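You operate a simulated robot arm through the tools that you are given. There is no shell and no other tool.

You run a simulated two-armed robot. Do the job below in one go: nothing can be reset, and whatever is moved stays where it is left.

Task
Unload the ring setter: the grey pack goes into the open drawer marked rings.
Fine: free the orange bar knob first; shut the drawer, width knob to park, slide pushed in; the other pack stays. Set down upright: what you pick out.

The check looks at the end state, three seconds after you hand in, the way a careful person would. Anything else that was tipped, shoved, dropped, spilled or broken makes it a failure.

Robot
Two 7-joint arms with two-finger grippers on one trunk that stands fixed in place. Base frame: the origin is at the foot of the trunk, x ahead of it, y to its left, z up. Readings come in mm, degrees, newtons and seconds.
The left shoulder is at [36, 175, 1253], the right one opposite. With the tool pointing down near the work surface each hand reaches from about 100 to 820 mm from the base axis, measured 20 degrees to its own side. Payload 2.94 kg a hand.
The tool frame of a hand sits at the grasp point between the pads (the TCP): z along the fingers, y along the line on which they close. The tips reach 30 mm beyond it. Largest opening 138 mm; the body of the gripper starts 109 mm behind the TCP.
Orientation is that of the tool frame in the base frame, as a unit quaternion [x, y, z, w]. With the fingers straight down and closing along the base's y, the tool's x points along the base's -x, its y along +y and its z along -z.

Tools
- The arms move only by the tool play_rows. It takes "left_moves", "right_moves" or both (then of equal length, played together; a hand with none holds still); each is a list that holds one entry, the list of rows, each a list of 6 numbers: the shift along the tool's x, y, z in units of 20 mm (1.0 is 20 mm), then the turn, a rotation vector about the tool's x, y, z in units of 4 degrees (1.0 is 4 degrees). In form: [[[dx, dy, dz, wx, wy, wz], ...]]. A call has 1 to 20 rows; each row shifts and turns the commanded pose from where the row before left it, along the tool's axes as they then stand. "left_fingers" and "right_fingers" are, for a hand that has rows, the gripper command, from -1 (shut) to 1 (fully open), values between in proportion, set as the call begins (left out, the last holds). A call with a number of a shift or a turn outside -1 to 1 is refused whole. Each row takes 0.2 s and may step no farther than 50 mm and 8.6 degrees from the row before; otherwise, or with a gripper value out of range, the whole call is refused. Where a pose cannot be reached the arm comes as near as it can. A force on the tool above 40 N (or 10 N above the force at the start of the call, whichever is more), or a blocked arm, ends the call early, and 0.2 s more pass. The fingers move at their own pace and stop on an object; they squeeze with about 36 N. The grip force told is the motor's: it shows also when the fingers shut on nothing. Time passes only in rows, and 0.2 s behind the last, so rows that do not move let the fingers close. It gives the time, the measured TCP pose, the force on the tool (base axes), the opening and the grip force at its end, in the units of the frame above (readings bear some noise), with the torque about the TCP (base axes, N m) and any sound that the robot's microphone picked up.
- Cameras (640 x 400 px; columns grow to the right, rows downward): "scene" is now at [72.3, 27.4, 1709.8]; the picture's right is [0.40, -0.92, 0.00], its down [-0.83, -0.36, -0.43] and it looks along [0.39, 0.17, -0.91] (base axes); focal length 342 px, centre (320, 200). "left" rides on the left gripper at [71, -19, -146] in its tool frame; the picture's right is [0.26, 0.97, 0.00], its down [-0.85, 0.23, -0.48] and it looks along [-0.46, 0.12, 0.88] (tool axes); focal length 280 px, centre (320, 200). "right" rides on the right gripper at [71, 19, -146] in its tool frame; the picture's right is [-0.26, 0.97, 0.00], its down [-0.85, -0.23, -0.48] and it looks along [-0.46, -0.13, 0.88] (tool axes); focal length 280 px, centre (320, 200). There is no depth. A picture from a camera that has moved, and an enlarged one, comes with that camera's place and axes in the base frame and with its lens.
- camera(camera): a new picture of that camera. It takes no simulated time.
- slide_trunk(by): slides the trunk up (or, below 0, down) by that many mm; the arms and the scene camera ride with it, the base frame stays. It gives what a move gives, with no picture.
- aim_head(pan, tilt): turns the head with the scene camera to pan (to the left, within 120 degrees either way) and tilt (down, from -29 to 69), counted from straight ahead of the robot. It gives what a move gives.
- zoom(camera, box): a new picture of the part [left, top, right, bottom] of that camera's present view, enlarged. It takes no simulated time.
- close_job(): hands the job in; it is judged then, once.

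Places have to be worked out from the pictures, the camera data and where the tool is seen. Open the grippers and draw the arms clear of the work before you hand the job in, unless the task says otherwise.

The tools are called after "Emit:" as name(argument=value, ...) on one line, values as JSON. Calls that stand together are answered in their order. play_rows: Moves the arms, as the interface text tells. Its arguments: {"type":"object","properties":{"left_moves":{"type":"array","items":{"type":"array","items":{"type":"array","items":{"type":"number"}}}},"left_fingers":{"type":"number"},"right_moves":{"type":"array","items":{"type":"array","items":{"type":"array","items":{"type":"number"}}}},"right_fingers":{"type":"number"}},"required":[]} The other tools are called the same way: slide_trunk (by) slides the trunk up or down; aim_head (pan, tilt) turns the head that bears the scene camera; camera (camera) takes a picture; zoom (camera, box) takes an enlarged picture of a part of a camera's view; close_job () hands the job in.

At the start:

```text
t: 0.0
left_eef_pos: [273.8, 333.5, 1185.4]
left_tool_rot: [-0.001, 1.0, 0.0, 0.0]
left_ft_force: [0.6, -0.4, -0.5]
left_torque: [0.0, 0.01, 0.02]
left_width: 138.0
left_grasp_force: 0.1
right_eef_pos: [501.4, 93.2, 1232.6]
right_tool_rot: [-0.001, 1.0, 0.001, -0.001]
right_ft_force: [-0.1, -0.2, 0.7]
right_torque: [0.0, 0.05, 0.01]
right_width: 138.1
right_grasp_force: 0.0
trunk travel left (down, up): [-425.0, 309.0]
head pan, tilt: [23.4, 64.8]
```

scene: 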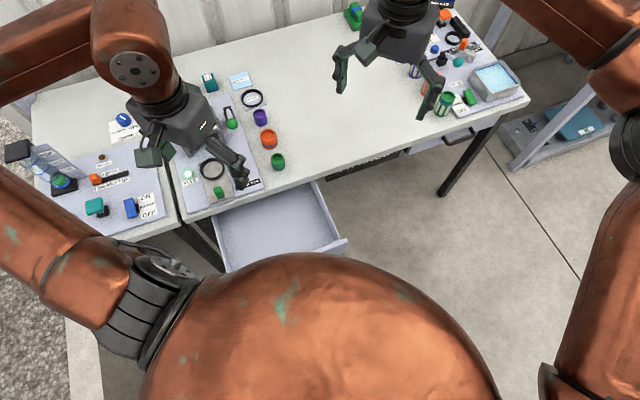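
right: 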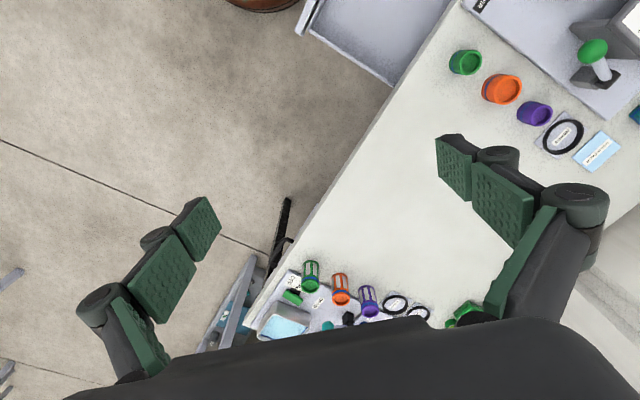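
left: 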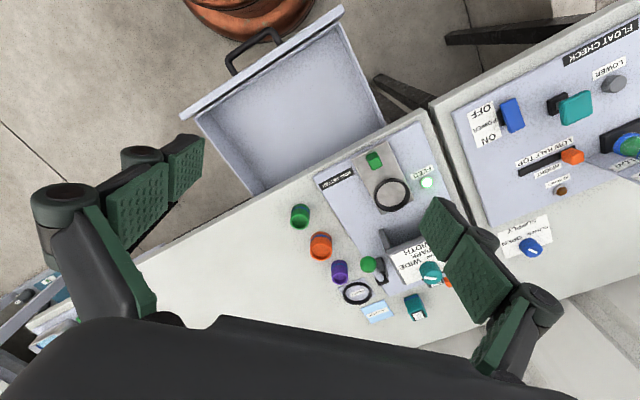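

I'll first look more closely at the workspace from the current cameras before moving anything.

Emit:
zoom(camera="left", box=[280, 120, 480, 330])

Emit:
zoom(camera="scene", box=[170, 60, 350, 260])

Emit:
zoom(camera="scene", box=[380, 0, 560, 150])

Emit:
zoom(camera="right", box=[430, 0, 640, 200])

```text
1.90 times, centred on (380, 225) of left
camera zoom: at [202.8, 315.7, 1332.2], right [-0.26, 0.97, 0.0], down [0.85, 0.23, 0.48], along [0.46, 0.12, -0.88], focal length 534 px, centre (206, 152)
```

zoom: 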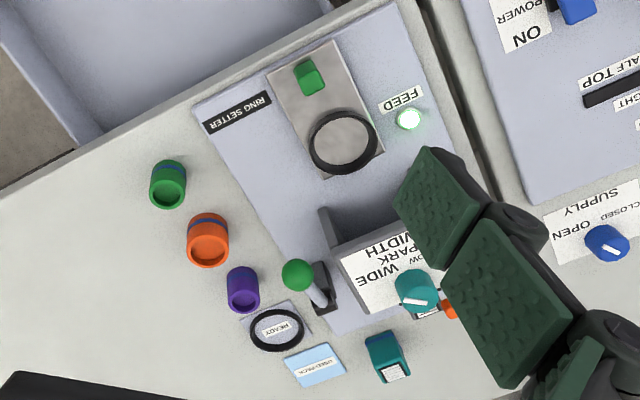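

```text
2.00 times, centred on (260, 160) of scene
camera zoom: at [72.3, 27.4, 1709.8], right [0.4, -0.92, 0.0], down [-0.83, -0.36, -0.43], along [0.39, 0.17, -0.91], focal length 684 px, centre (440, 280)
```

zoom: 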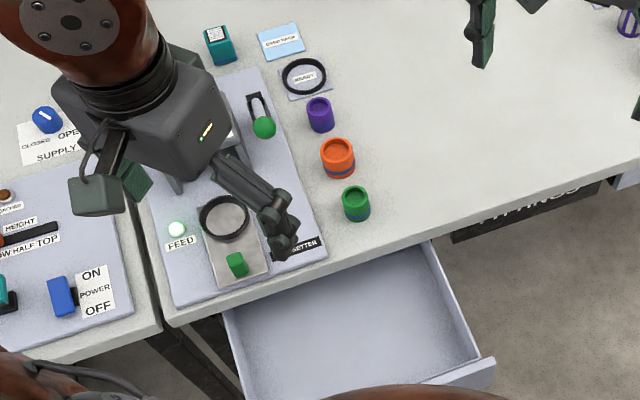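

```text
2.67 times, centred on (470, 75) of scene
camera zoom: at [72.3, 27.4, 1709.8], right [0.4, -0.92, 0.0], down [-0.83, -0.36, -0.43], along [0.39, 0.17, -0.91], focal length 912 px, centre (-80, 533)
```

zoom: 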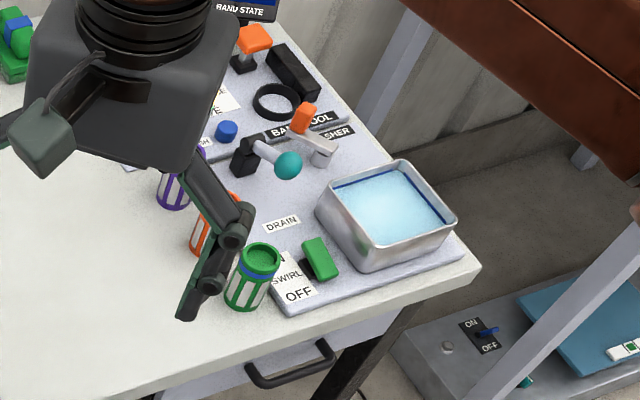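

```text
2.00 times, centred on (535, 100) of right
camera zoom: at [431.0, 113.6, 1379.6], right [0.26, 0.97, 0.0], down [0.85, -0.23, 0.47], along [0.46, -0.12, -0.88], focal length 561 px, centre (-110, 400)
```

zoom: 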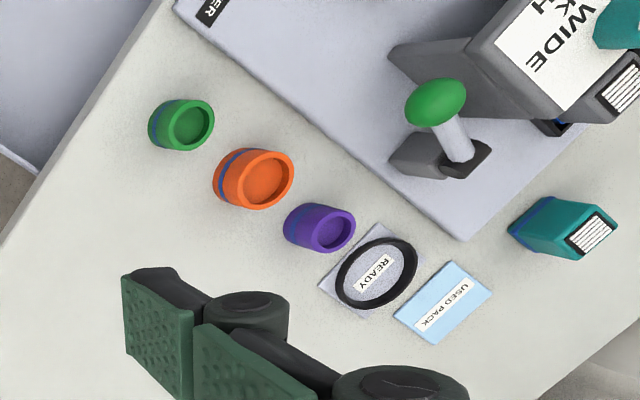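

The grey pack seems to be in the ring setter's housing, partly hidden by the left gripper; by triangulation the bench top is near z≈800. I move the left hand left (y+) at height to view the housing with its camera.

Emit:
play_rows(left_moves=[[[0, 1, 0, 0, 0, 0], [0, 1, 0, 0, 0, 0], [0, 1, 0, 0, 0, 0], [0, 1, 0, 0, 0, 0], [0, 1, 0, 0, 0, 0], [0, 1, 0, 0, 0, 0], [0, 1, 0, 0, 0, 0], [0, 1, 0, 0, 0, 0], [0, 1, 0, 0, 0, 0], [0, 1, 0, 0, 0, 0]]])

Emit:
camera(camera="left")

Emit:
camera(camera="scene")

```text
t: 2.2
left_eef_pos: [274.1, 534.6, 1186.4]
left_tool_rot: [0.0, 1.0, 0.0, 0.0]
left_ft_force: [-0.7, 0.3, -0.7]
left_torque: [-0.01, -0.01, -0.03]
left_width: 138.0
left_grasp_force: 0.1
right_eef_pos: [501.4, 94.4, 1234.4]
right_tool_rot: [0.0, 1.0, 0.0, 0.0]
right_ft_force: [0.5, -0.3, -0.4]
right_torque: [-0.04, 0.0, 0.0]
right_width: 137.8
right_grasp_force: 0.1
trunk travel left (down, up): [-425.0, 309.0]
head pan, tilt: [23.4, 64.8]
```

```text
taken
camera left: at [203.3, 516.2, 1332.6], right [-0.26, 0.97, 0.0], down [0.85, 0.23, 0.48], along [0.46, 0.12, -0.88], focal length 280 px, centre (320, 200)
```

left: 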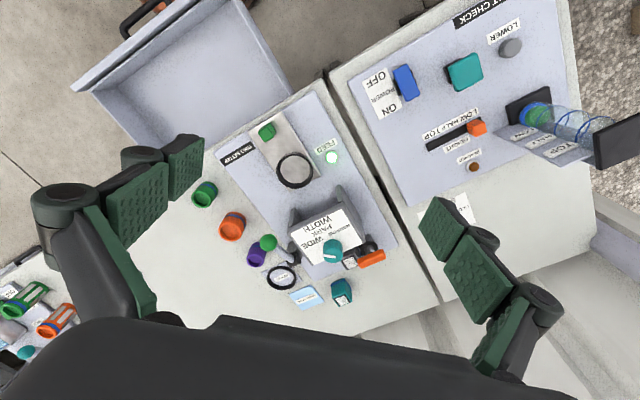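

```text
taken
camera scene: at [72.1, 28.1, 1709.8], right [0.4, -0.92, 0.0], down [-0.83, -0.36, -0.43], along [0.39, 0.17, -0.91], focal length 342 px, centre (320, 200)
```

scene: 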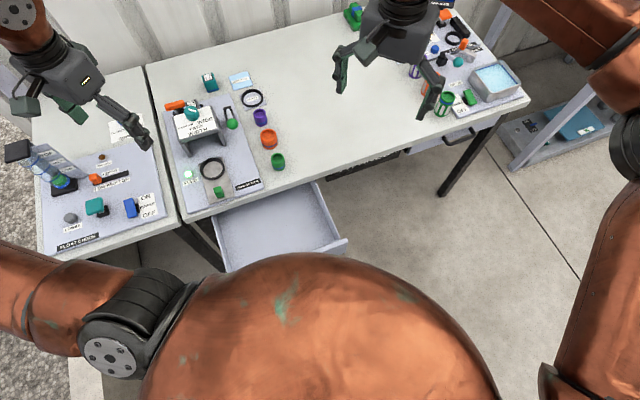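

Now the housing is visible in both views. I zoom in on it.

Emit:
zoom(camera="left", box=[200, 170, 400, 310])

Emit:
zoom(camera="left", box=[270, 200, 400, 310])

Emit:
zoom(camera="scene", box=[150, 60, 290, 210])

Emit:
zoom(camera="scene", box=[150, 80, 230, 150])

```text
2.86 times, centred on (300, 240) of left
camera zoom: at [203.3, 516.2, 1332.6], right [-0.26, 0.97, 0.0], down [0.85, 0.23, 0.48], along [0.46, 0.12, -0.88], focal length 801 px, centre (377, 86)
```

zoom: 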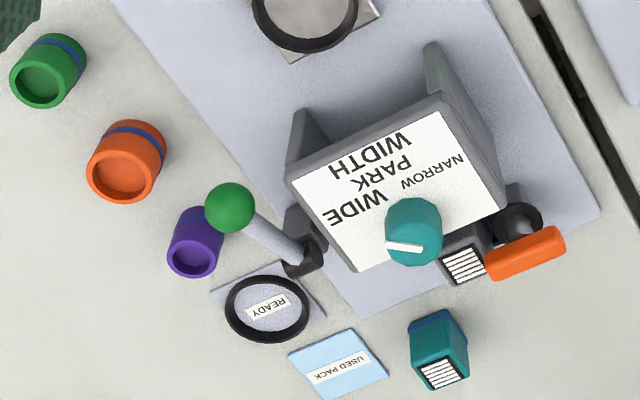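

```text
3.64 times, centred on (335, 255) of left
camera zoom: at [203.3, 516.2, 1332.6], right [-0.26, 0.97, 0.0], down [0.85, 0.23, 0.48], along [0.46, 0.12, -0.88], focal length 1020 px, centre (266, 0)
```

zoom: 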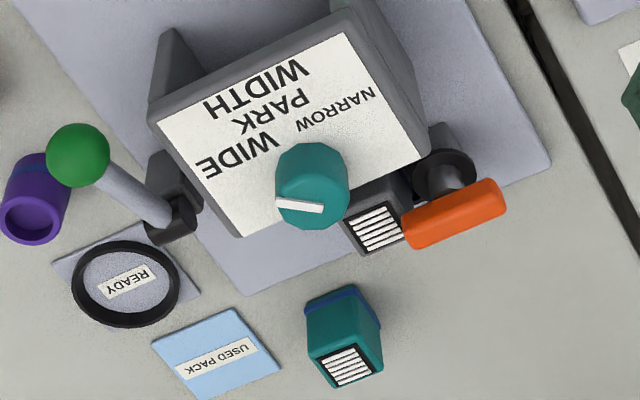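

```text
2.67 times, centred on (220, 135) of scene
camera zoom: at [72.1, 28.1, 1709.8], right [0.4, -0.92, 0.0], down [-0.83, -0.36, -0.43], along [0.39, 0.17, -0.91], focal length 912 px, centre (587, 373)
```

zoom: 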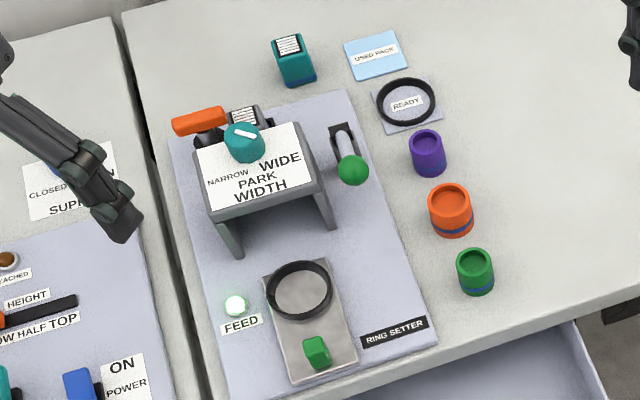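

```text
5.71 times, centred on (190, 115) of scene
camera zoom: at [72.1, 28.1, 1709.8], right [0.4, -0.92, 0.0], down [-0.83, -0.36, -0.43], along [0.39, 0.17, -0.91], focal length 1953 px, centre (1063, 686)
```

zoom: 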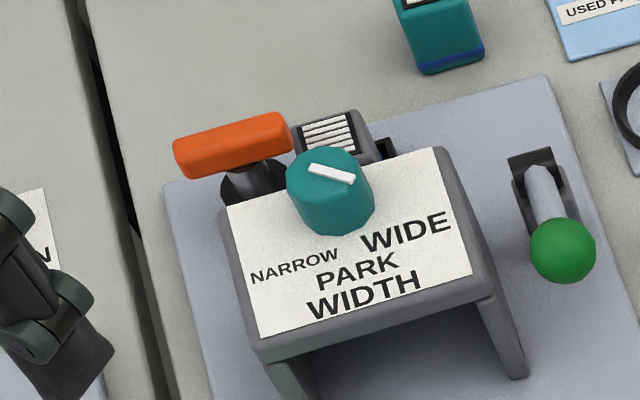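

From the two views I triangulate: bench top z≈812, housing top z≈905, width knob top ≈(523,626,927) pointing at WIDE, grey pack top ≈(580,684,869), orange bar ≈(547,720,880), with the machine axis about 43–45° to base x. I bring the left hand above the pack (staying at z>1000) for a closer view.

Emit:
play_rows(left_moves=[[[-1, 0.55, 0.4, 0, 0, 0], [-1, 0.55, 0.4, 0, 0, 0], [-1, 0.55, 0.4, 0, 0, 0], [-1, 0.55, 0.4, 0, 0, 0], [-1, 0.55, 0.4, 0, 0, 0], [-1, 0.55, 0.4, 0, 0, 0], [-1, 0.55, 0.4, 0, 0, 0], [-1, 0.55, 0.4, 0, 0, 0], [-1, 0.55, 0.4, 0, 0, 0], [-1, 0.55, 0.4, 0, 0, 0], [-1, 0.55, 0.4, 0, 0, 0], [-1, 0.55, 0.4, 0, 0, 0], [-1, 0.55, 0.4, 0, 0, 0]]])

Emit:
camera(camera="left")

```text
t: 5.0
left_eef_pos: [423.8, 545.8, 1136.2]
left_tool_rot: [-0.003, 1.0, 0.0, 0.001]
left_ft_force: [-1.2, 0.7, 0.3]
left_torque: [-0.08, -0.04, 0.0]
left_width: 138.0
left_grasp_force: 0.1
left hand out of reach, approached as far as the arm can: row 2, 3, 4, 5, 6, 7, 8, 9, 10, 11, 12, 13
right_eef_pos: [501.1, 93.9, 1233.3]
right_tool_rot: [-0.001, 1.0, 0.0, 0.0]
right_ft_force: [-0.6, 0.8, 1.2]
right_torque: [-0.02, -0.01, -0.01]
right_width: 138.0
right_grasp_force: 0.0
trunk travel left (down, up): [-425.0, 309.0]
head pan, tilt: [23.4, 64.8]
```

```text
taken
camera left: at [352.6, 526.7, 1283.1], right [-0.27, 0.96, 0.0], down [0.85, 0.24, 0.48], along [0.46, 0.13, -0.88], focal length 280 px, centre (320, 200)
```

left: 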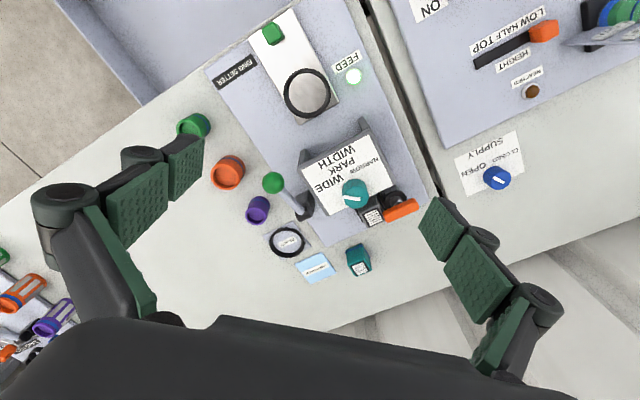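

The arm reported the path as out of reach while the yaw is far from the arm's direction; I test whether turning the tool to line up with the arm (yaw +44°) and coming lower restores the reach.

Emit:
play_rows(left_moves=[[[0, 0, 0, 0, 0, -1], [0, 0, 0, 0, 0, -1], [0, 0, 0, 0, 0, -1], [0, 0, 0, 0, 0, -1], [0, 0, 0, 0, 0, -1], [0, 0, 0, 0, 0, -1], [0, 0, 0, 0, 0, -1], [0, 0, 0, 0, 0, -1], [0, 0, 0, 0, 0, -1], [0, 0, 0, 0, 0, -1], [0, 0, 0, 0, 0, -1]]])

```text
t: 7.4
left_eef_pos: [424.8, 544.9, 1134.7]
left_tool_rot: [-0.376, 0.927, 0.0, 0.0]
left_ft_force: [0.6, 0.1, 0.0]
left_torque: [0.01, -0.01, -0.02]
left_width: 138.2
left_grasp_force: 0.0
right_eef_pos: [501.5, 94.5, 1233.5]
right_tool_rot: [-0.001, 1.0, 0.0, -0.001]
right_ft_force: [-0.2, -0.3, 0.0]
right_torque: [0.01, 0.02, 0.04]
right_width: 137.9
right_grasp_force: 0.1
trunk travel left (down, up): [-425.0, 309.0]
head pan, tilt: [23.4, 64.8]
```

Yaw turned fine (tool −x now along the machine's depth axis). I now move outward along the depth axis and down moderately to test the reach.

Emit:
play_rows(left_moves=[[[-1, 0, 0.6, 0, 0, 0], [-1, 0, 0.6, 0, 0, 0], [-1, 0, 0.6, 0, 0, 0], [-1, 0, 0.6, 0, 0, 0], [-1, 0, 0.6, 0, 0, 0], [-1, 0, 0.6, 0, 0, 0]]])

Emit:
camera(camera="left")

Emit:
camera(camera="scene")

```text
t: 8.8
left_eef_pos: [508.0, 626.3, 1060.7]
left_tool_rot: [-0.374, 0.927, 0.0, -0.001]
left_ft_force: [0.5, 0.4, 0.5]
left_torque: [-0.01, 0.01, 0.01]
left_width: 138.0
left_grasp_force: 0.2
right_eef_pos: [504.2, 94.4, 1234.2]
right_tool_rot: [0.0, 1.0, -0.001, 0.0]
right_ft_force: [0.2, -0.2, 0.0]
right_torque: [0.0, 0.03, 0.04]
right_width: 137.9
right_grasp_force: 0.0
trunk travel left (down, up): [-425.0, 309.0]
head pan, tilt: [23.4, 64.8]
```

```text
taken
camera left: at [470.7, 564.2, 1207.3], right [-0.86, 0.51, 0.0], down [0.45, 0.76, 0.48], along [0.24, 0.41, -0.88], focal length 280 px, centre (320, 200)
```

left: 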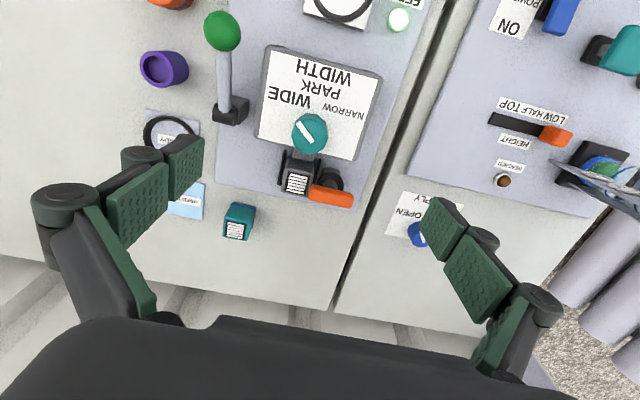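

```text
taken
camera scene: at [73.8, 28.5, 1709.7], right [0.4, -0.92, 0.0], down [-0.83, -0.36, -0.42], along [0.39, 0.17, -0.91], focal length 342 px, centre (320, 200)
```

scene: 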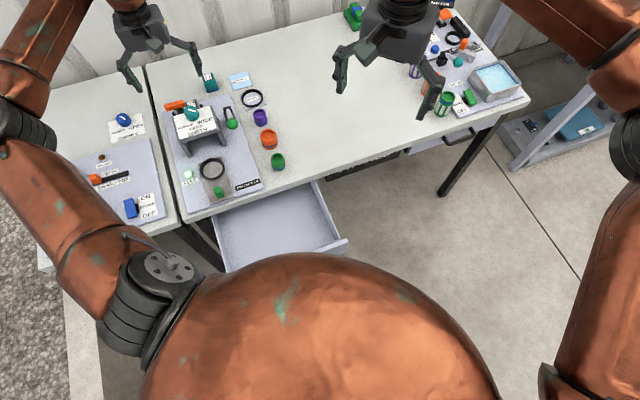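

Reach is fine this way. I zoom in on the pack, bar knob and width knob.

Emit:
zoom(camera="left", box=[260, 100, 380, 220])

Emit:
zoom(camera="left", box=[200, 150, 380, 250])

Emit:
zoom(camera="scene", box=[150, 80, 250, 150])

```text
3.33 times, centred on (320, 160) of left
camera zoom: at [470.7, 564.2, 1207.3], right [-0.86, 0.51, 0.0], down [0.45, 0.76, 0.48], along [0.24, 0.41, -0.88], focal length 935 px, centre (320, 333)
```

zoom: 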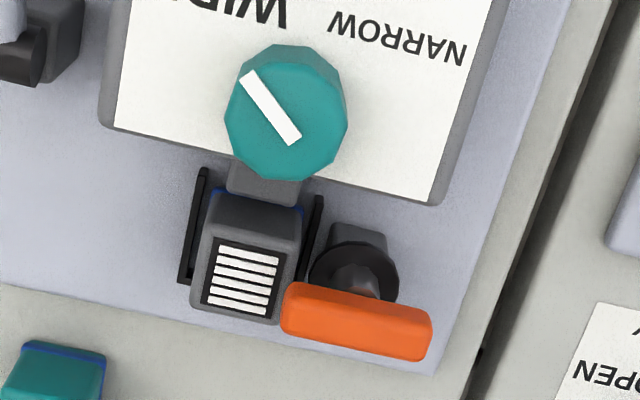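

```text
3.56 times, centred on (290, 200) of left
camera zoom: at [470.7, 564.2, 1207.3], right [-0.86, 0.51, 0.0], down [0.45, 0.76, 0.48], along [0.24, 0.41, -0.88], focal length 997 px, centre (427, 200)
```

zoom: 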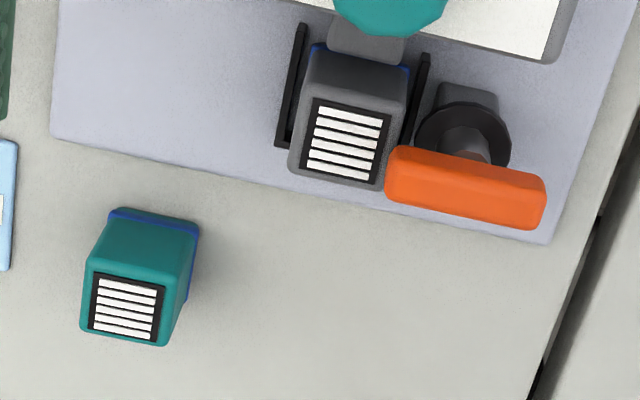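

```text
5.71 times, centred on (200, 115) of scene
camera zoom: at [73.8, 28.5, 1709.7], right [0.4, -0.92, 0.0], down [-0.83, -0.36, -0.42], along [0.39, 0.17, -0.91], focal length 1953 px, centre (1006, 686)
```

zoom: 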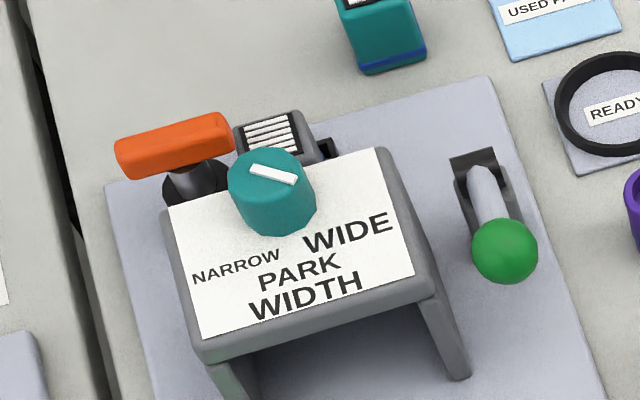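

The bar's right end overhangs the pack's edge; its vertical pivot is about (544,714) with the bar along the bench axis. I move above the bar at safe height and then test turning the hand clockwise so the fingers can close across the bar.

Emit:
play_rows(left_moves=[[[-0.87, 0.384, 0.5, 0, 0, 0], [-0.87, 0.384, 0.5, 0, 0, 0], [-0.87, 0.384, 0.5, 0, 0, 0], [-0.87, 0.384, 0.5, 0, 0, 0], [-0.87, 0.384, 0.5, 0, 0, 0]]])

Emit:
play_rows(left_moves=[[[0, 0, 0, 0, 0, 1], [0, 0, 0, 0, 0, 1], [0, 0, 0, 0, 0, 1], [0, 0, 0, 0, 0, 1], [0, 0, 0, 0, 0, 1], [0, 0, 0, 0, 0, 1], [0, 0, 0, 0, 0, 1], [0, 0, 0, 0, 0, 1], [0, 0, 0, 0, 0, 1], [0, 0, 0, 0, 0, 1]]])

```text
t: 10.0
left_eef_pos: [546.8, 715.4, 1012.9]
left_tool_rot: [-0.373, 0.928, 0.0, -0.002]
left_ft_force: [0.7, -0.4, -1.4]
left_torque: [0.04, 0.02, 0.03]
left_width: 137.8
left_grasp_force: 0.1
right_eef_pos: [501.8, 93.9, 1232.3]
right_tool_rot: [0.0, 1.0, 0.0, -0.001]
right_ft_force: [-0.6, -0.1, 0.1]
right_torque: [-0.04, 0.01, -0.03]
right_width: 137.8
right_grasp_force: 0.0
trunk travel left (down, up): [-425.0, 309.0]
head pan, tilt: [23.4, 64.8]
```

```text
t: 12.2
left_eef_pos: [545.0, 716.4, 1011.4]
left_tool_rot: [-0.308, 0.951, 0.0, 0.001]
left_ft_force: [0.1, 0.0, -0.3]
left_torque: [0.03, 0.0, -0.03]
left_width: 138.1
left_grasp_force: 0.0
left hand out of reach, approached as far as the arm can: row 3, 4, 5, 6, 7, 8, 9, 10
right_eef_pos: [502.2, 94.0, 1232.6]
right_tool_rot: [0.0, 1.0, 0.0, -0.001]
right_ft_force: [0.6, 1.1, 0.1]
right_torque: [0.0, 0.02, 0.01]
right_width: 138.0
right_grasp_force: 0.0
trunk travel left (down, up): [-425.0, 309.0]
head pan, tilt: [23.4, 64.8]
```

Clockwise is limited by the wrist at about θ=36°. I test the other way, turning counter-clockwise towards θ≈134°.

Emit:
play_rows(left_moves=[[[0, 0, 0, 0, 0, -1], [0, 0, 0, 0, 0, -1], [0, 0, 0, 0, 0, -1], [0, 0, 0, 0, 0, -1], [0, 0, 0, 0, 0, -1], [0, 0, 0, 0, 0, -1], [0, 0, 0, 0, 0, -1], [0, 0, 0, 0, 0, -1], [0, 0, 0, 0, 0, -1], [0, 0, 0, 0, 0, -1], [0, 0, 0, 0, 0, -1], [0, 0, 0, 0, 0, -1], [0, 0, 0, 0, 0, -1], [0, 0, 0, 0, 0, -1], [0, 0, 0, 0, 0, -1], [0, 0, 0, 0, 0, -1]]])

Emit:
camera(camera="left")

```text
t: 15.6
left_eef_pos: [547.3, 716.4, 1011.9]
left_tool_rot: [0.766, -0.643, 0.001, 0.0]
left_ft_force: [-0.2, 0.3, -0.1]
left_torque: [0.0, -0.01, -0.03]
left_width: 138.1
left_grasp_force: 0.1
right_eef_pos: [502.8, 93.2, 1233.8]
right_tool_rot: [0.0, 1.0, 0.0, -0.001]
right_ft_force: [-0.1, -0.4, -0.2]
right_torque: [0.02, 0.02, 0.01]
right_width: 138.1
right_grasp_force: 0.1
trunk travel left (down, up): [-425.0, 309.0]
head pan, tilt: [23.4, 64.8]
```

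```text
taken
camera left: at [577.8, 649.9, 1158.7], right [-0.9, -0.43, 0.0], down [-0.37, 0.8, 0.48], along [-0.2, 0.43, -0.88], focal length 280 px, centre (320, 200)
```

left: 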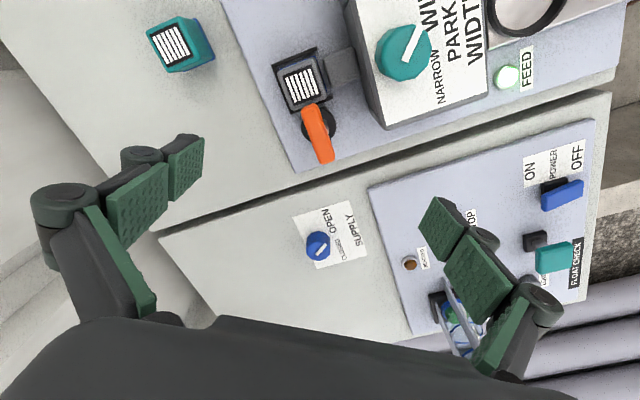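

Turning to θ=100° works. I look closer from this angle, then continue to about 134°.

Emit:
zoom(camera="left", box=[240, 20, 400, 180])

Emit:
play_rows(left_moves=[[[0, 0, 0, 0, 0, -1], [0, 0, 0, 0, 0, -1], [0, 0, 0, 0, 0, -1], [0, 0, 0, 0, 0, -1], [0, 0, 0, 0, 0, -1], [0, 0, 0, 0, 0, -1], [0, 0, 0, 0, 0, -1], [0, 0, 0, 0, 0, -1], [0, 0, 0, 0, 0, -0.5]]])

Emit:
camera(camera="left")

Emit:
zoom(camera="left", box=[240, 40, 400, 200])

```text
2.50 times, centred on (320, 100) of left
camera zoom: at [577.8, 649.9, 1158.7], right [-0.9, -0.43, 0.0], down [-0.37, 0.8, 0.48], along [-0.2, 0.43, -0.88], focal length 701 px, centre (320, 450)
```

zoom: 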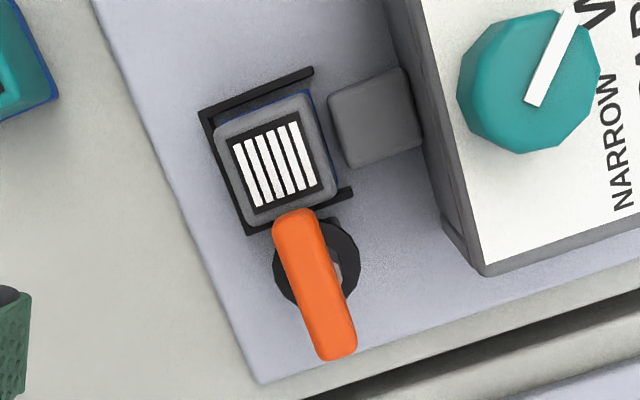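

```text
t: 17.6
left_eef_pos: [547.5, 715.9, 1012.5]
left_tool_rot: [0.921, -0.39, 0.0, 0.0]
left_ft_force: [0.6, 0.1, 0.0]
left_torque: [0.01, 0.01, 0.0]
left_width: 138.0
left_grasp_force: 0.1
right_eef_pos: [501.1, 94.4, 1232.6]
right_tool_rot: [0.0, 1.0, 0.0, -0.001]
right_ft_force: [0.5, -0.1, 0.4]
right_torque: [-0.03, 0.03, 0.01]
right_width: 138.3
right_grasp_force: 0.0
trunk travel left (down, up): [-425.0, 309.0]
head pan, tilt: [23.4, 64.8]
```

```text
taken
camera left: at [610.1, 679.3, 1158.8], right [-0.51, -0.86, 0.0], down [-0.76, 0.45, 0.48], along [-0.41, 0.24, -0.88], focal length 280 px, centre (320, 200)
```

left: 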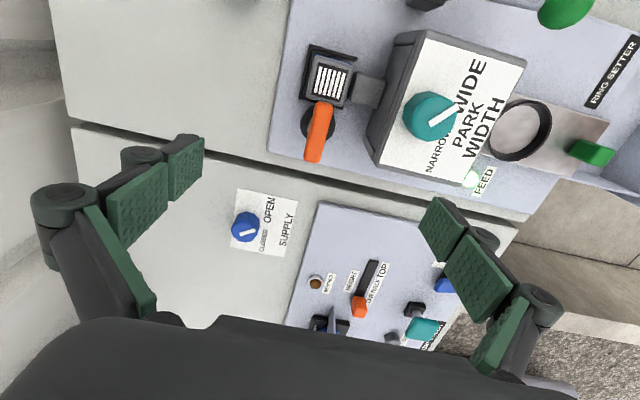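

```text
2.50 times, centred on (320, 120) of left
camera zoom: at [610.1, 679.3, 1158.8], right [-0.51, -0.86, 0.0], down [-0.76, 0.45, 0.48], along [-0.41, 0.24, -0.88], focal length 701 px, centre (320, 400)
```

zoom: 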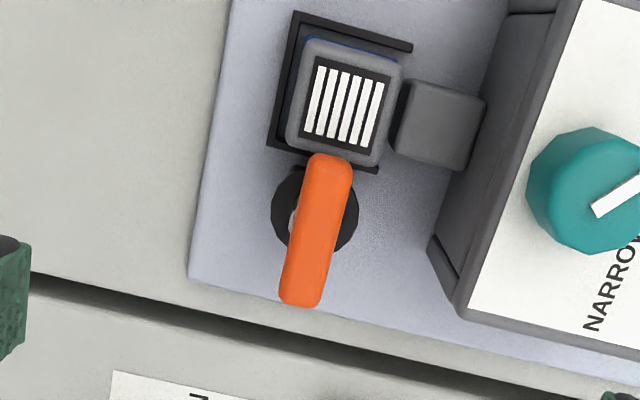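

At θ≈134° the fingers close across the bar; the bar pivot is ≈(546.5,718), bar top ≈875–885, with a collar near z≈845 beneath. I partly close the fingers (~50 mm) up high, then descend part-way to z≈940 and check the picture.

Emit:
play_rows(left_moves=[[[0, 0, 0, 0, 0, 0], [0, 0, 0, 0, 0, 0], [0, 0, 0, 0, 0, 0], [0, 0, 0, 0, 0, 0], [0, 0, 0, 0, 0, 0], [0, 0, 0.9, 0, 0, 0], [0, 0, 0.9, 0, 0, 0], [0, 0, 0.9, 0, 0, 0], [0, 0, 0.9, 0, 0, 0]]], left_fingers=-0.275)

Emit:
camera(camera="left")

Emit:
zoom(camera="scene", box=[120, 50, 260, 150])

```text
t: 19.6
left_eef_pos: [547.1, 716.1, 941.2]
left_tool_rot: [0.92, -0.391, 0.001, 0.001]
left_ft_force: [1.0, 0.4, -0.2]
left_torque: [-0.03, 0.06, -0.03]
left_width: 49.9
left_grasp_force: 0.1
right_eef_pos: [502.3, 93.1, 1233.6]
right_tool_rot: [0.0, 1.0, 0.0, -0.001]
right_ft_force: [-0.4, 1.4, 0.0]
right_torque: [-0.01, 0.02, 0.01]
right_width: 138.2
right_grasp_force: 0.0
trunk travel left (down, up): [-425.0, 309.0]
head pan, tilt: [23.4, 64.8]
```

```text
taken
camera left: at [610.0, 679.8, 1087.1], right [-0.51, -0.86, 0.0], down [-0.75, 0.45, 0.48], along [-0.41, 0.24, -0.88], focal length 280 px, centre (320, 200)
```

left: 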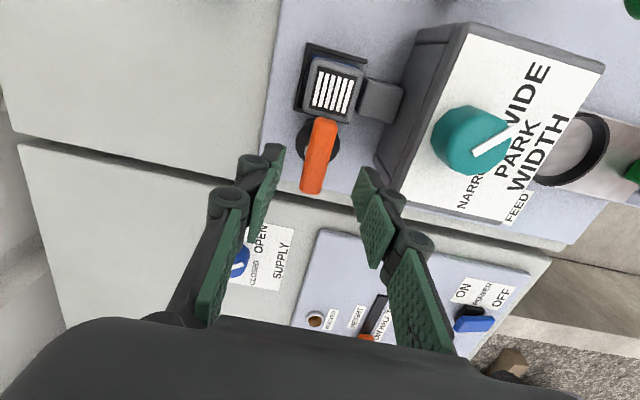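

```text
4.00 times, centred on (190, 100) of scene
camera zoom: at [73.0, 28.5, 1709.8], right [0.4, -0.92, 0.0], down [-0.83, -0.36, -0.42], along [0.39, 0.17, -0.91], focal length 1367 px, centre (840, 600)
```

zoom: 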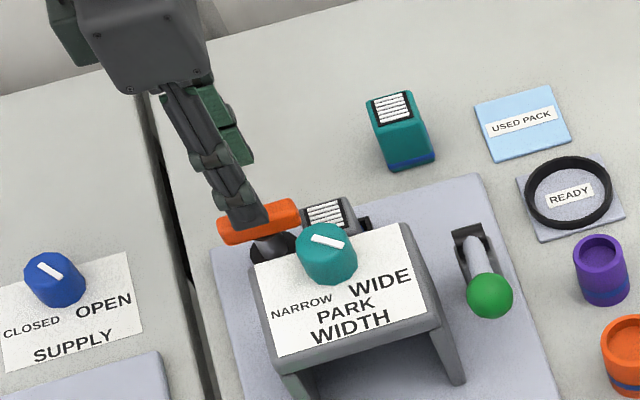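

The bar sits centred between the fingers; bar top is now estimated at z≈877. I descend to TCP z≈886 (tips ≈856, above the collar) and look before closing.

Emit:
play_rows(left_moves=[[[0, 0, 0.9, 0, 0, 0], [0, 0, 0.9, 0, 0, 0], [0, 0.0, 0.95, 0, 0, 0]]])

Emit:
camera(camera="left")

Emit:
zoom(camera="scene", box=[140, 70, 240, 140])

```text
t: 20.4
left_eef_pos: [547.3, 715.7, 885.4]
left_tool_rot: [0.92, -0.391, 0.0, 0.001]
left_ft_force: [-0.4, 0.3, 0.7]
left_torque: [0.0, 0.02, 0.01]
left_width: 50.1
left_grasp_force: 0.0
right_eef_pos: [502.3, 94.1, 1231.9]
right_tool_rot: [-0.001, 1.0, 0.001, -0.001]
right_ft_force: [0.1, 1.2, -0.3]
right_torque: [-0.03, 0.0, -0.02]
right_width: 138.3
right_grasp_force: 0.1
trunk travel left (down, up): [-425.0, 309.0]
head pan, tilt: [23.4, 64.8]
```

```text
taken
camera left: at [610.0, 679.5, 1031.9], right [-0.51, -0.86, 0.0], down [-0.76, 0.45, 0.48], along [-0.41, 0.24, -0.88], focal length 280 px, centre (320, 200)
```

left: 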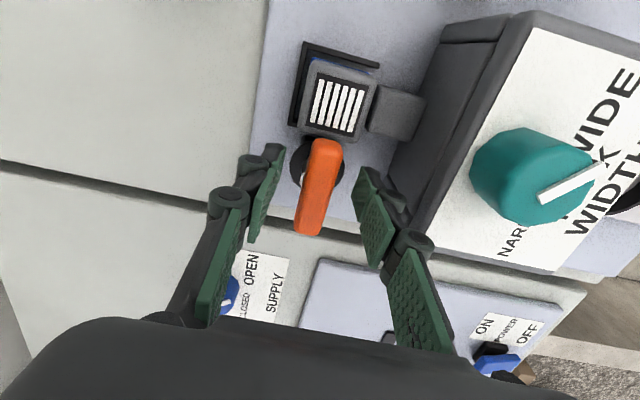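

```text
5.71 times, centred on (190, 105) of scene
camera zoom: at [73.1, 28.2, 1709.8], right [0.4, -0.92, 0.0], down [-0.83, -0.36, -0.42], along [0.39, 0.17, -0.91], focal length 1953 px, centre (1063, 743)
```

zoom: 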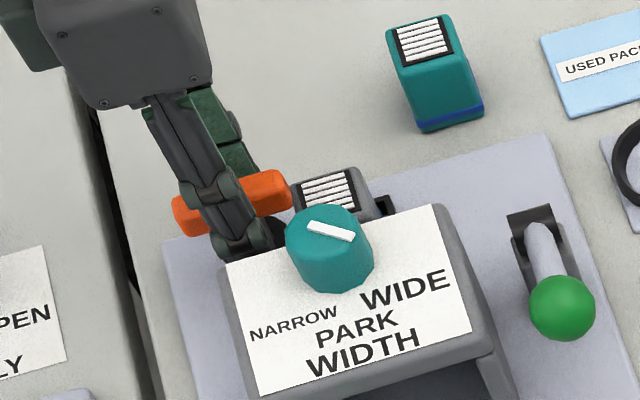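

The bar lies exactly between the pads with its top just below the TCP. I close on it.

Emit:
play_rows(left_moves=[[[0, 0, 0, 0, 0, 0], [0, 0, 0, 0, 0, 0], [0, 0, 0, 0, 0, 0], [0, 0, 0, 0, 0, 0]]], left_fingers=-1)

```text
t: 21.4
left_eef_pos: [547.2, 716.7, 886.0]
left_tool_rot: [0.92, -0.391, 0.0, 0.0]
left_ft_force: [7.1, 7.8, 1.5]
left_torque: [0.27, -0.23, -0.03]
left_width: 21.5
left_grasp_force: 45.3
right_eef_pos: [502.2, 94.2, 1233.2]
right_tool_rot: [0.001, 1.0, 0.0, 0.0]
right_ft_force: [-0.2, 0.5, 0.2]
right_torque: [0.0, 0.01, -0.01]
right_width: 137.9
right_grasp_force: 0.0
trunk travel left (down, up): [-425.0, 309.0]
head pan, tilt: [23.4, 64.8]
```

Gripped (21.5 mm). I ease the small sideways force and try a small counter-clockwise (loosening) turn, watching the torque.

Emit:
play_rows(left_moves=[[[0, -0.07, 0, 0, 0, 0], [0, 0, 0, 0, 0, -0.75], [0, 0, 0, 0, 0, -0.75]]])

```text
t: 22.2
left_eef_pos: [549.0, 716.5, 885.6]
left_tool_rot: [0.94, -0.342, 0.0, 0.0]
left_ft_force: [8.6, 9.4, 7.0]
left_torque: [0.48, 0.16, -0.35]
left_width: 21.3
left_grasp_force: 44.7
right_eef_pos: [502.9, 94.2, 1235.0]
right_tool_rot: [0.0, 1.0, 0.0, -0.001]
right_ft_force: [0.5, -0.4, 0.6]
right_torque: [0.0, 0.02, 0.0]
right_width: 138.0
right_grasp_force: 0.0
trunk travel left (down, up): [-425.0, 309.0]
head pan, tilt: [23.4, 64.8]
```

The hand turned 6° with −0.35 N·m reaction; I check whether the bar really turned with it.

Emit:
zoom(camera="left", box=[240, 80, 400, 260])

Emit:
zoom(camera="scene", box=[140, 70, 240, 140])

```text
2.22 times, centred on (320, 170) of left
camera zoom: at [615.1, 686.9, 1032.2], right [-0.42, -0.91, 0.0], down [-0.8, 0.37, 0.48], along [-0.43, 0.2, -0.88], focal length 623 px, centre (320, 267)
```

zoom: 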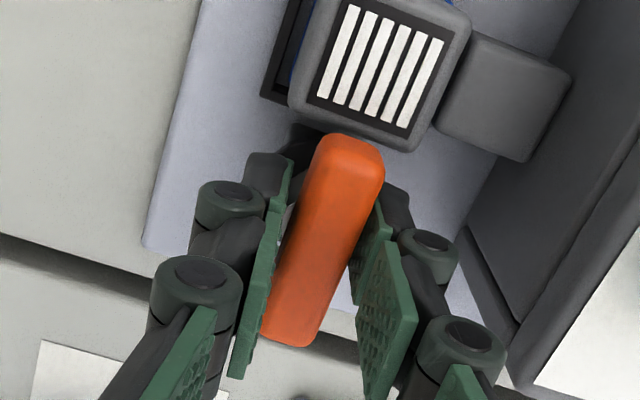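

```text
5.71 times, centred on (190, 105) of scene
camera zoom: at [73.4, 28.6, 1709.9], right [0.4, -0.92, 0.0], down [-0.83, -0.36, -0.42], along [0.39, 0.17, -0.91], focal length 1953 px, centre (1063, 743)
```

zoom: 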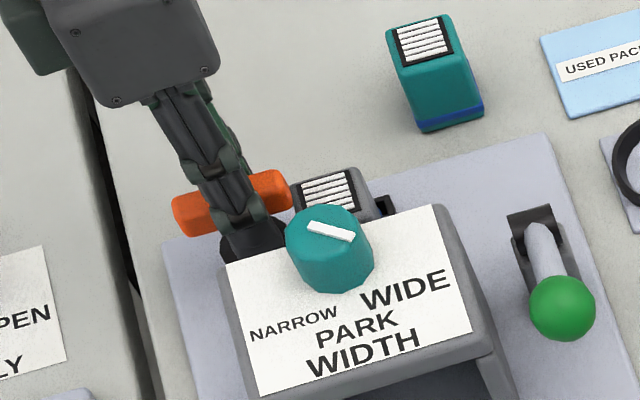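

The bar stayed put while the hand slipped around it, so counter-clockwise looks blocked. I return and try clockwise in small steps.

Emit:
play_rows(left_moves=[[[0, 0, 0, 0, 0, 0.75], [0, 0, 0, 0, 0, 0.75], [0, 0, 0, 0, 0, 0.75], [0, 0, 0, 0, 0, 0.75]]])

Emit:
zoom(camera="left", box=[240, 80, 400, 260])

Emit:
zoom(camera="scene", box=[140, 70, 240, 140])

```text
t: 23.2
left_eef_pos: [548.8, 716.6, 885.9]
left_tool_rot: [0.899, -0.438, 0.001, 0.0]
left_ft_force: [13.2, 10.0, 10.8]
left_torque: [0.44, -0.06, -0.06]
left_width: 21.3
left_grasp_force: 45.0
right_eef_pos: [502.1, 93.7, 1232.5]
right_tool_rot: [0.0, 1.0, 0.0, -0.001]
right_ft_force: [-0.1, 0.3, 0.6]
right_torque: [-0.02, -0.02, 0.04]
right_width: 138.0
right_grasp_force: 0.2
trunk travel left (down, up): [-425.0, 309.0]
head pan, tilt: [23.4, 64.8]
```

```text
2.22 times, centred on (320, 170) of left
camera zoom: at [606.5, 673.3, 1032.3], right [-0.6, -0.8, 0.0], down [-0.7, 0.53, 0.47], along [-0.38, 0.29, -0.88], focal length 623 px, centre (320, 267)
```

zoom: 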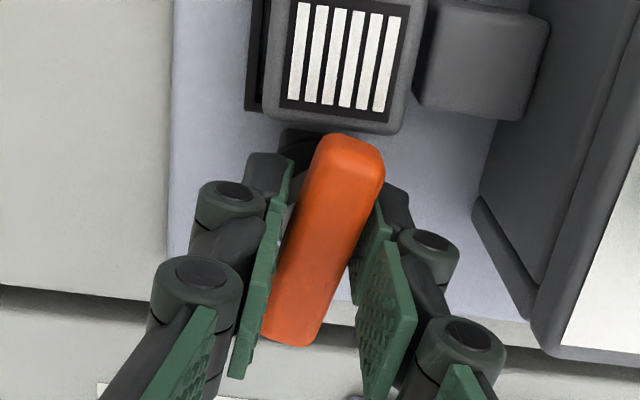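

```text
5.71 times, centred on (190, 105) of scene
camera zoom: at [73.3, 28.0, 1709.9], right [0.4, -0.92, 0.0], down [-0.83, -0.36, -0.42], along [0.39, 0.17, -0.91], focal length 1953 px, centre (1063, 743)
```

zoom: 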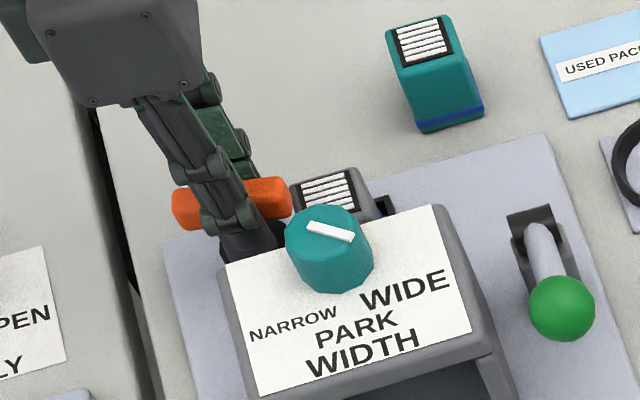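

Comparing views, the bar now turns with the hand (12° clockwise so far) at low torque. I continue clockwise in modest steps, watching torque.

Emit:
play_rows(left_moves=[[[0, 0, 0, 0, 0, 0.8], [0, 0, 0, 0, 0, 0.8], [0, 0, 0, 0, 0, 0.8], [0, 0, 0, 0, 0, 0.8], [0, 0, 0, 0, 0, 0.8]]])

Emit:
zoom(camera="left", box=[240, 80, 400, 260])

Emit:
zoom(camera="scene", box=[140, 70, 240, 140])

```text
t: 24.4
left_eef_pos: [546.7, 716.9, 886.1]
left_tool_rot: [0.829, -0.559, 0.0, 0.0]
left_ft_force: [11.2, 9.5, 11.6]
left_torque: [-0.41, -0.56, -0.01]
left_width: 21.4
left_grasp_force: 45.2
right_eef_pos: [502.4, 93.6, 1232.2]
right_tool_rot: [0.0, 1.0, 0.0, -0.001]
right_ft_force: [0.0, 0.4, 0.1]
right_torque: [0.03, -0.02, 0.01]
right_width: 137.9
right_grasp_force: 0.1
trunk travel left (down, up): [-425.0, 309.0]
head pan, tilt: [23.4, 64.8]
```

```text
2.22 times, centred on (320, 170) of left
camera zoom: at [591.8, 658.5, 1032.2], right [-0.8, -0.6, 0.0], down [-0.53, 0.7, 0.48], along [-0.29, 0.38, -0.88], focal length 623 px, centre (320, 267)
```

zoom: 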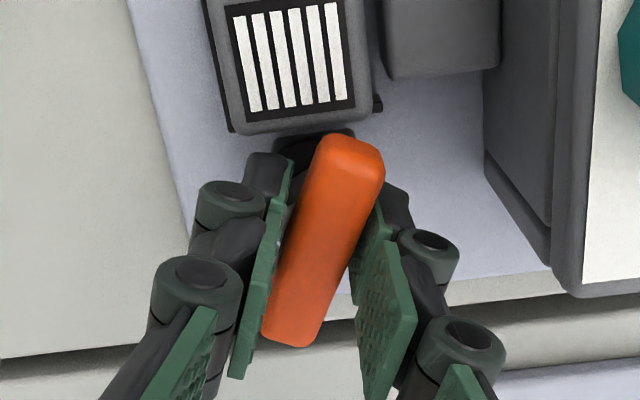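

```text
5.71 times, centred on (190, 105) of scene
camera zoom: at [73.0, 28.1, 1709.8], right [0.4, -0.92, 0.0], down [-0.83, -0.36, -0.42], along [0.39, 0.17, -0.91], focal length 1953 px, centre (1063, 743)
```

zoom: 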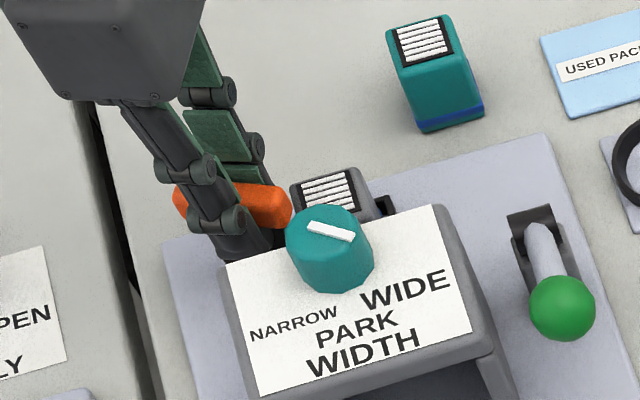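

The bar is turning freely with the hand (θ=112°, torque ≈0). I continue clockwise.

Emit:
play_rows(left_moves=[[[0, 0, 0, 0, 0, 0.8], [0, 0, 0, 0, 0, 0.8], [0, 0, 0, 0, 0, 0.8], [0, 0, 0, 0, 0, 0.8], [0, 0, 0, 0, 0, 0.8], [0, 0, 0, 0, 0, 0.8], [0, 0, 0, 0, 0, 0.8], [0, 0, 0, 0, 0, 0.8], [0, 0, 0, 0, 0, 0.8], [0, 0, 0, 0, 0, 0.8]]])

Emit:
camera(camera="left")

Emit:
zoom(camera="scene", box=[140, 70, 240, 140])

```text
t: 26.6
left_eef_pos: [546.8, 717.1, 885.0]
left_tool_rot: [-0.642, 0.766, 0.0, -0.002]
left_ft_force: [-2.9, -5.5, 0.9]
left_torque: [0.89, -0.07, 0.05]
left_width: 21.4
left_grasp_force: 45.3
right_eef_pos: [501.9, 92.3, 1233.0]
right_tool_rot: [0.0, 1.0, 0.001, 0.001]
right_ft_force: [-0.4, 0.6, -0.4]
right_torque: [-0.03, 0.0, 0.02]
right_width: 137.8
right_grasp_force: 0.0
trunk travel left (down, up): [-425.0, 309.0]
head pan, tilt: [23.4, 64.8]
```

```text
taken
camera left: at [552.9, 643.9, 1032.1], right [-1.0, -0.09, 0.0], down [-0.08, 0.88, 0.48], along [-0.04, 0.47, -0.88], focal length 280 px, centre (320, 200)
```

left: 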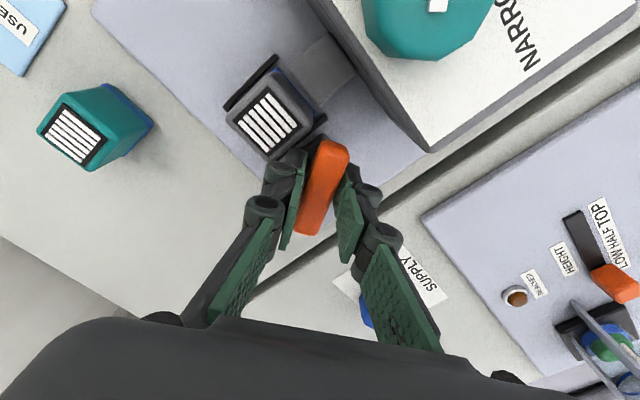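

```text
5.71 times, centred on (190, 105) of scene
camera zoom: at [72.0, 27.0, 1709.8], right [0.4, -0.92, 0.0], down [-0.83, -0.36, -0.43], along [0.39, 0.17, -0.91], focal length 1953 px, centre (1063, 743)
```

zoom: 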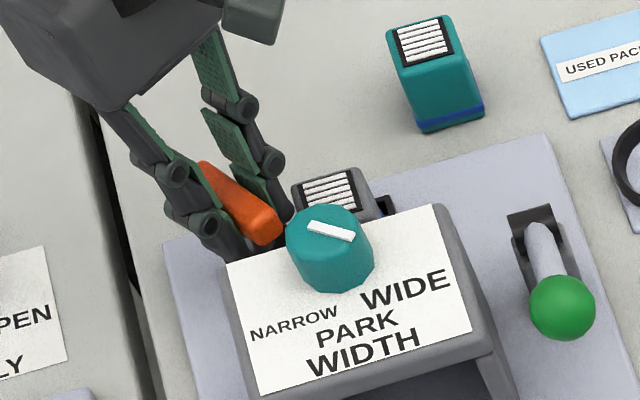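

θ=80°, still turning well; one finger is nearing the pack's side, so I continue in shorter steps and check for contact.

Emit:
play_rows(left_moves=[[[0, 0, 0, 0, 0, 0.8], [0, 0, 0, 0, 0, 0.8], [0, 0, 0, 0, 0, 0.8], [0, 0, 0, 0, 0, 0.8]]])

Emit:
zoom(camera="left", box=[200, 40, 400, 240])

Emit:
zoom(camera="scene", box=[140, 70, 240, 140])

```text
t: 27.6
left_eef_pos: [545.3, 717.0, 885.6]
left_tool_rot: [-0.553, 0.833, 0.0, -0.002]
left_ft_force: [-7.0, -8.6, -2.8]
left_torque: [-1.42, 0.69, 0.04]
left_width: 21.3
left_grasp_force: 45.1
right_eef_pos: [501.5, 93.0, 1233.3]
right_tool_rot: [0.0, 1.0, 0.0, 0.0]
right_ft_force: [-0.3, -0.2, -0.1]
right_torque: [0.04, 0.0, -0.02]
right_width: 137.9
right_grasp_force: 0.0
trunk travel left (down, up): [-425.0, 309.0]
head pan, tilt: [23.4, 64.8]
```

```text
2.00 times, centred on (300, 140) of left
camera zoom: at [535.9, 644.5, 1032.2], right [-0.99, 0.13, 0.0], down [0.12, 0.87, 0.47], along [0.06, 0.47, -0.88], focal length 561 px, centre (360, 320)
```

zoom: 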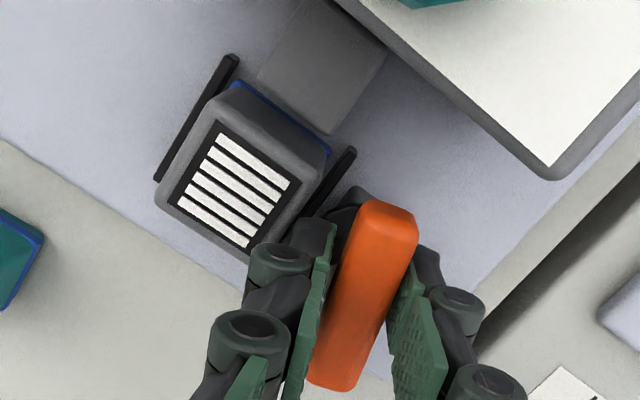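

```text
5.71 times, centred on (190, 105) of scene
camera zoom: at [71.6, 27.2, 1709.8], right [0.4, -0.92, 0.0], down [-0.83, -0.36, -0.43], along [0.39, 0.17, -0.9], focal length 1953 px, centre (1063, 743)
```

zoom: 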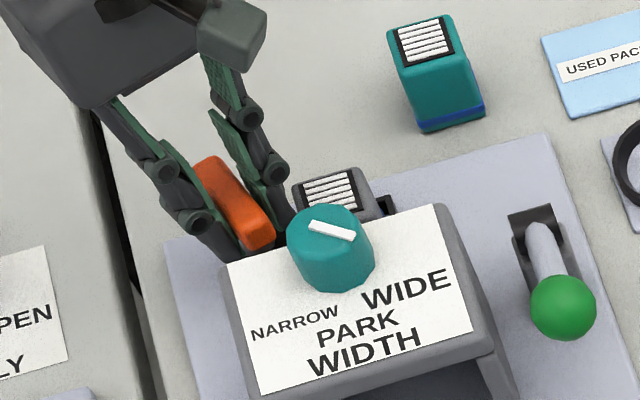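

Still no z-torque; θ=67°, bar clear of the pack's top. I continue to roughly square with the machine (θ≈50°).

Emit:
play_rows(left_moves=[[[0, 0, 0, 0, 0, 0.7], [0, 0, 0, 0, 0, 0.7], [0, 0, 0, 0, 0, 0.7]]])

Emit:
zoom(camera="left", box=[200, 40, 400, 240])

```text
t: 28.4
left_eef_pos: [545.0, 715.6, 886.1]
left_tool_rot: [-0.491, 0.871, 0.001, 0.0]
left_ft_force: [-10.2, -7.3, -2.7]
left_torque: [-1.08, 0.79, -0.02]
left_width: 21.6
left_grasp_force: 45.3
right_eef_pos: [500.9, 93.5, 1233.7]
right_tool_rot: [0.0, 1.0, 0.001, 0.001]
right_ft_force: [0.4, -0.1, -0.3]
right_torque: [0.02, 0.02, -0.01]
right_width: 138.4
right_grasp_force: 0.0
trunk travel left (down, up): [-425.0, 309.0]
head pan, tilt: [23.4, 64.8]
```

```text
2.00 times, centred on (300, 140) of left
camera zoom: at [525.0, 646.6, 1032.1], right [-0.96, 0.28, 0.0], down [0.24, 0.85, 0.48], along [0.13, 0.46, -0.88], focal length 561 px, centre (360, 320)
```

zoom: 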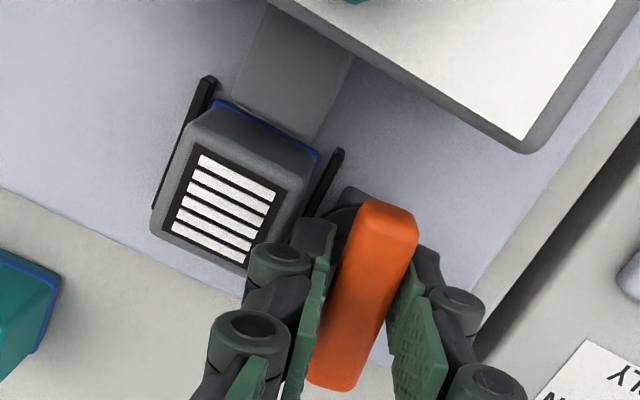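

Still free at θ=59°; I continue about 9° more to complete the quarter turn.

Emit:
play_rows(left_moves=[[[0, 0, 0, 0, 0, 0.7], [0, 0, 0, 0, 0, 0.7], [0, 0, 0, 0, 0, 0.8]]])

Emit:
zoom(camera="left", box=[200, 40, 400, 240])

Emit:
zoom(camera="scene", box=[140, 70, 280, 210])

```text
t: 29.2
left_eef_pos: [546.0, 716.8, 885.4]
left_tool_rot: [-0.422, 0.906, 0.001, 0.0]
left_ft_force: [-12.7, -3.5, -0.3]
left_torque: [-0.76, 0.91, 0.03]
left_width: 21.3
left_grasp_force: 44.6
right_eef_pos: [501.0, 93.2, 1234.6]
right_tool_rot: [-0.001, 1.0, 0.0, 0.0]
right_ft_force: [-0.5, -0.1, -0.5]
right_torque: [0.04, 0.03, 0.0]
right_width: 138.1
right_grasp_force: 0.1
trunk travel left (down, up): [-425.0, 309.0]
head pan, tilt: [23.4, 64.8]
```

```text
2.00 times, centred on (300, 140) of left
camera zoom: at [514.0, 650.7, 1032.1], right [-0.91, 0.42, 0.0], down [0.37, 0.8, 0.48], along [0.2, 0.43, -0.88], focal length 561 px, centre (360, 320)
```

zoom: 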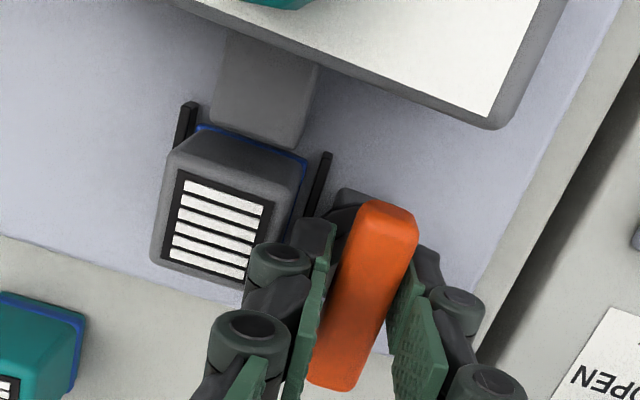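

```text
2.86 times, centred on (210, 140) of scene
camera zoom: at [71.0, 27.4, 1709.9], right [0.4, -0.92, 0.0], down [-0.83, -0.36, -0.43], along [0.39, 0.17, -0.9], focal length 977 px, centre (634, 371)
```

zoom: 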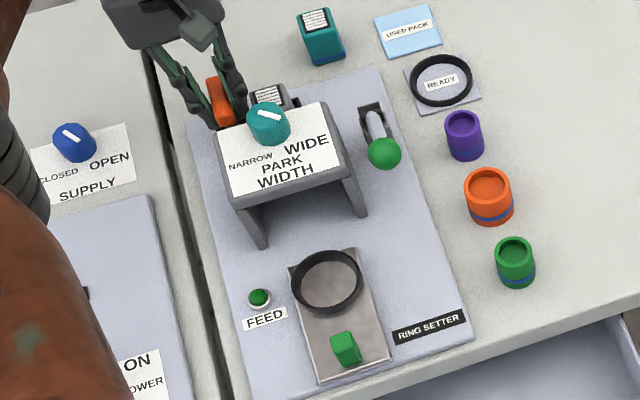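

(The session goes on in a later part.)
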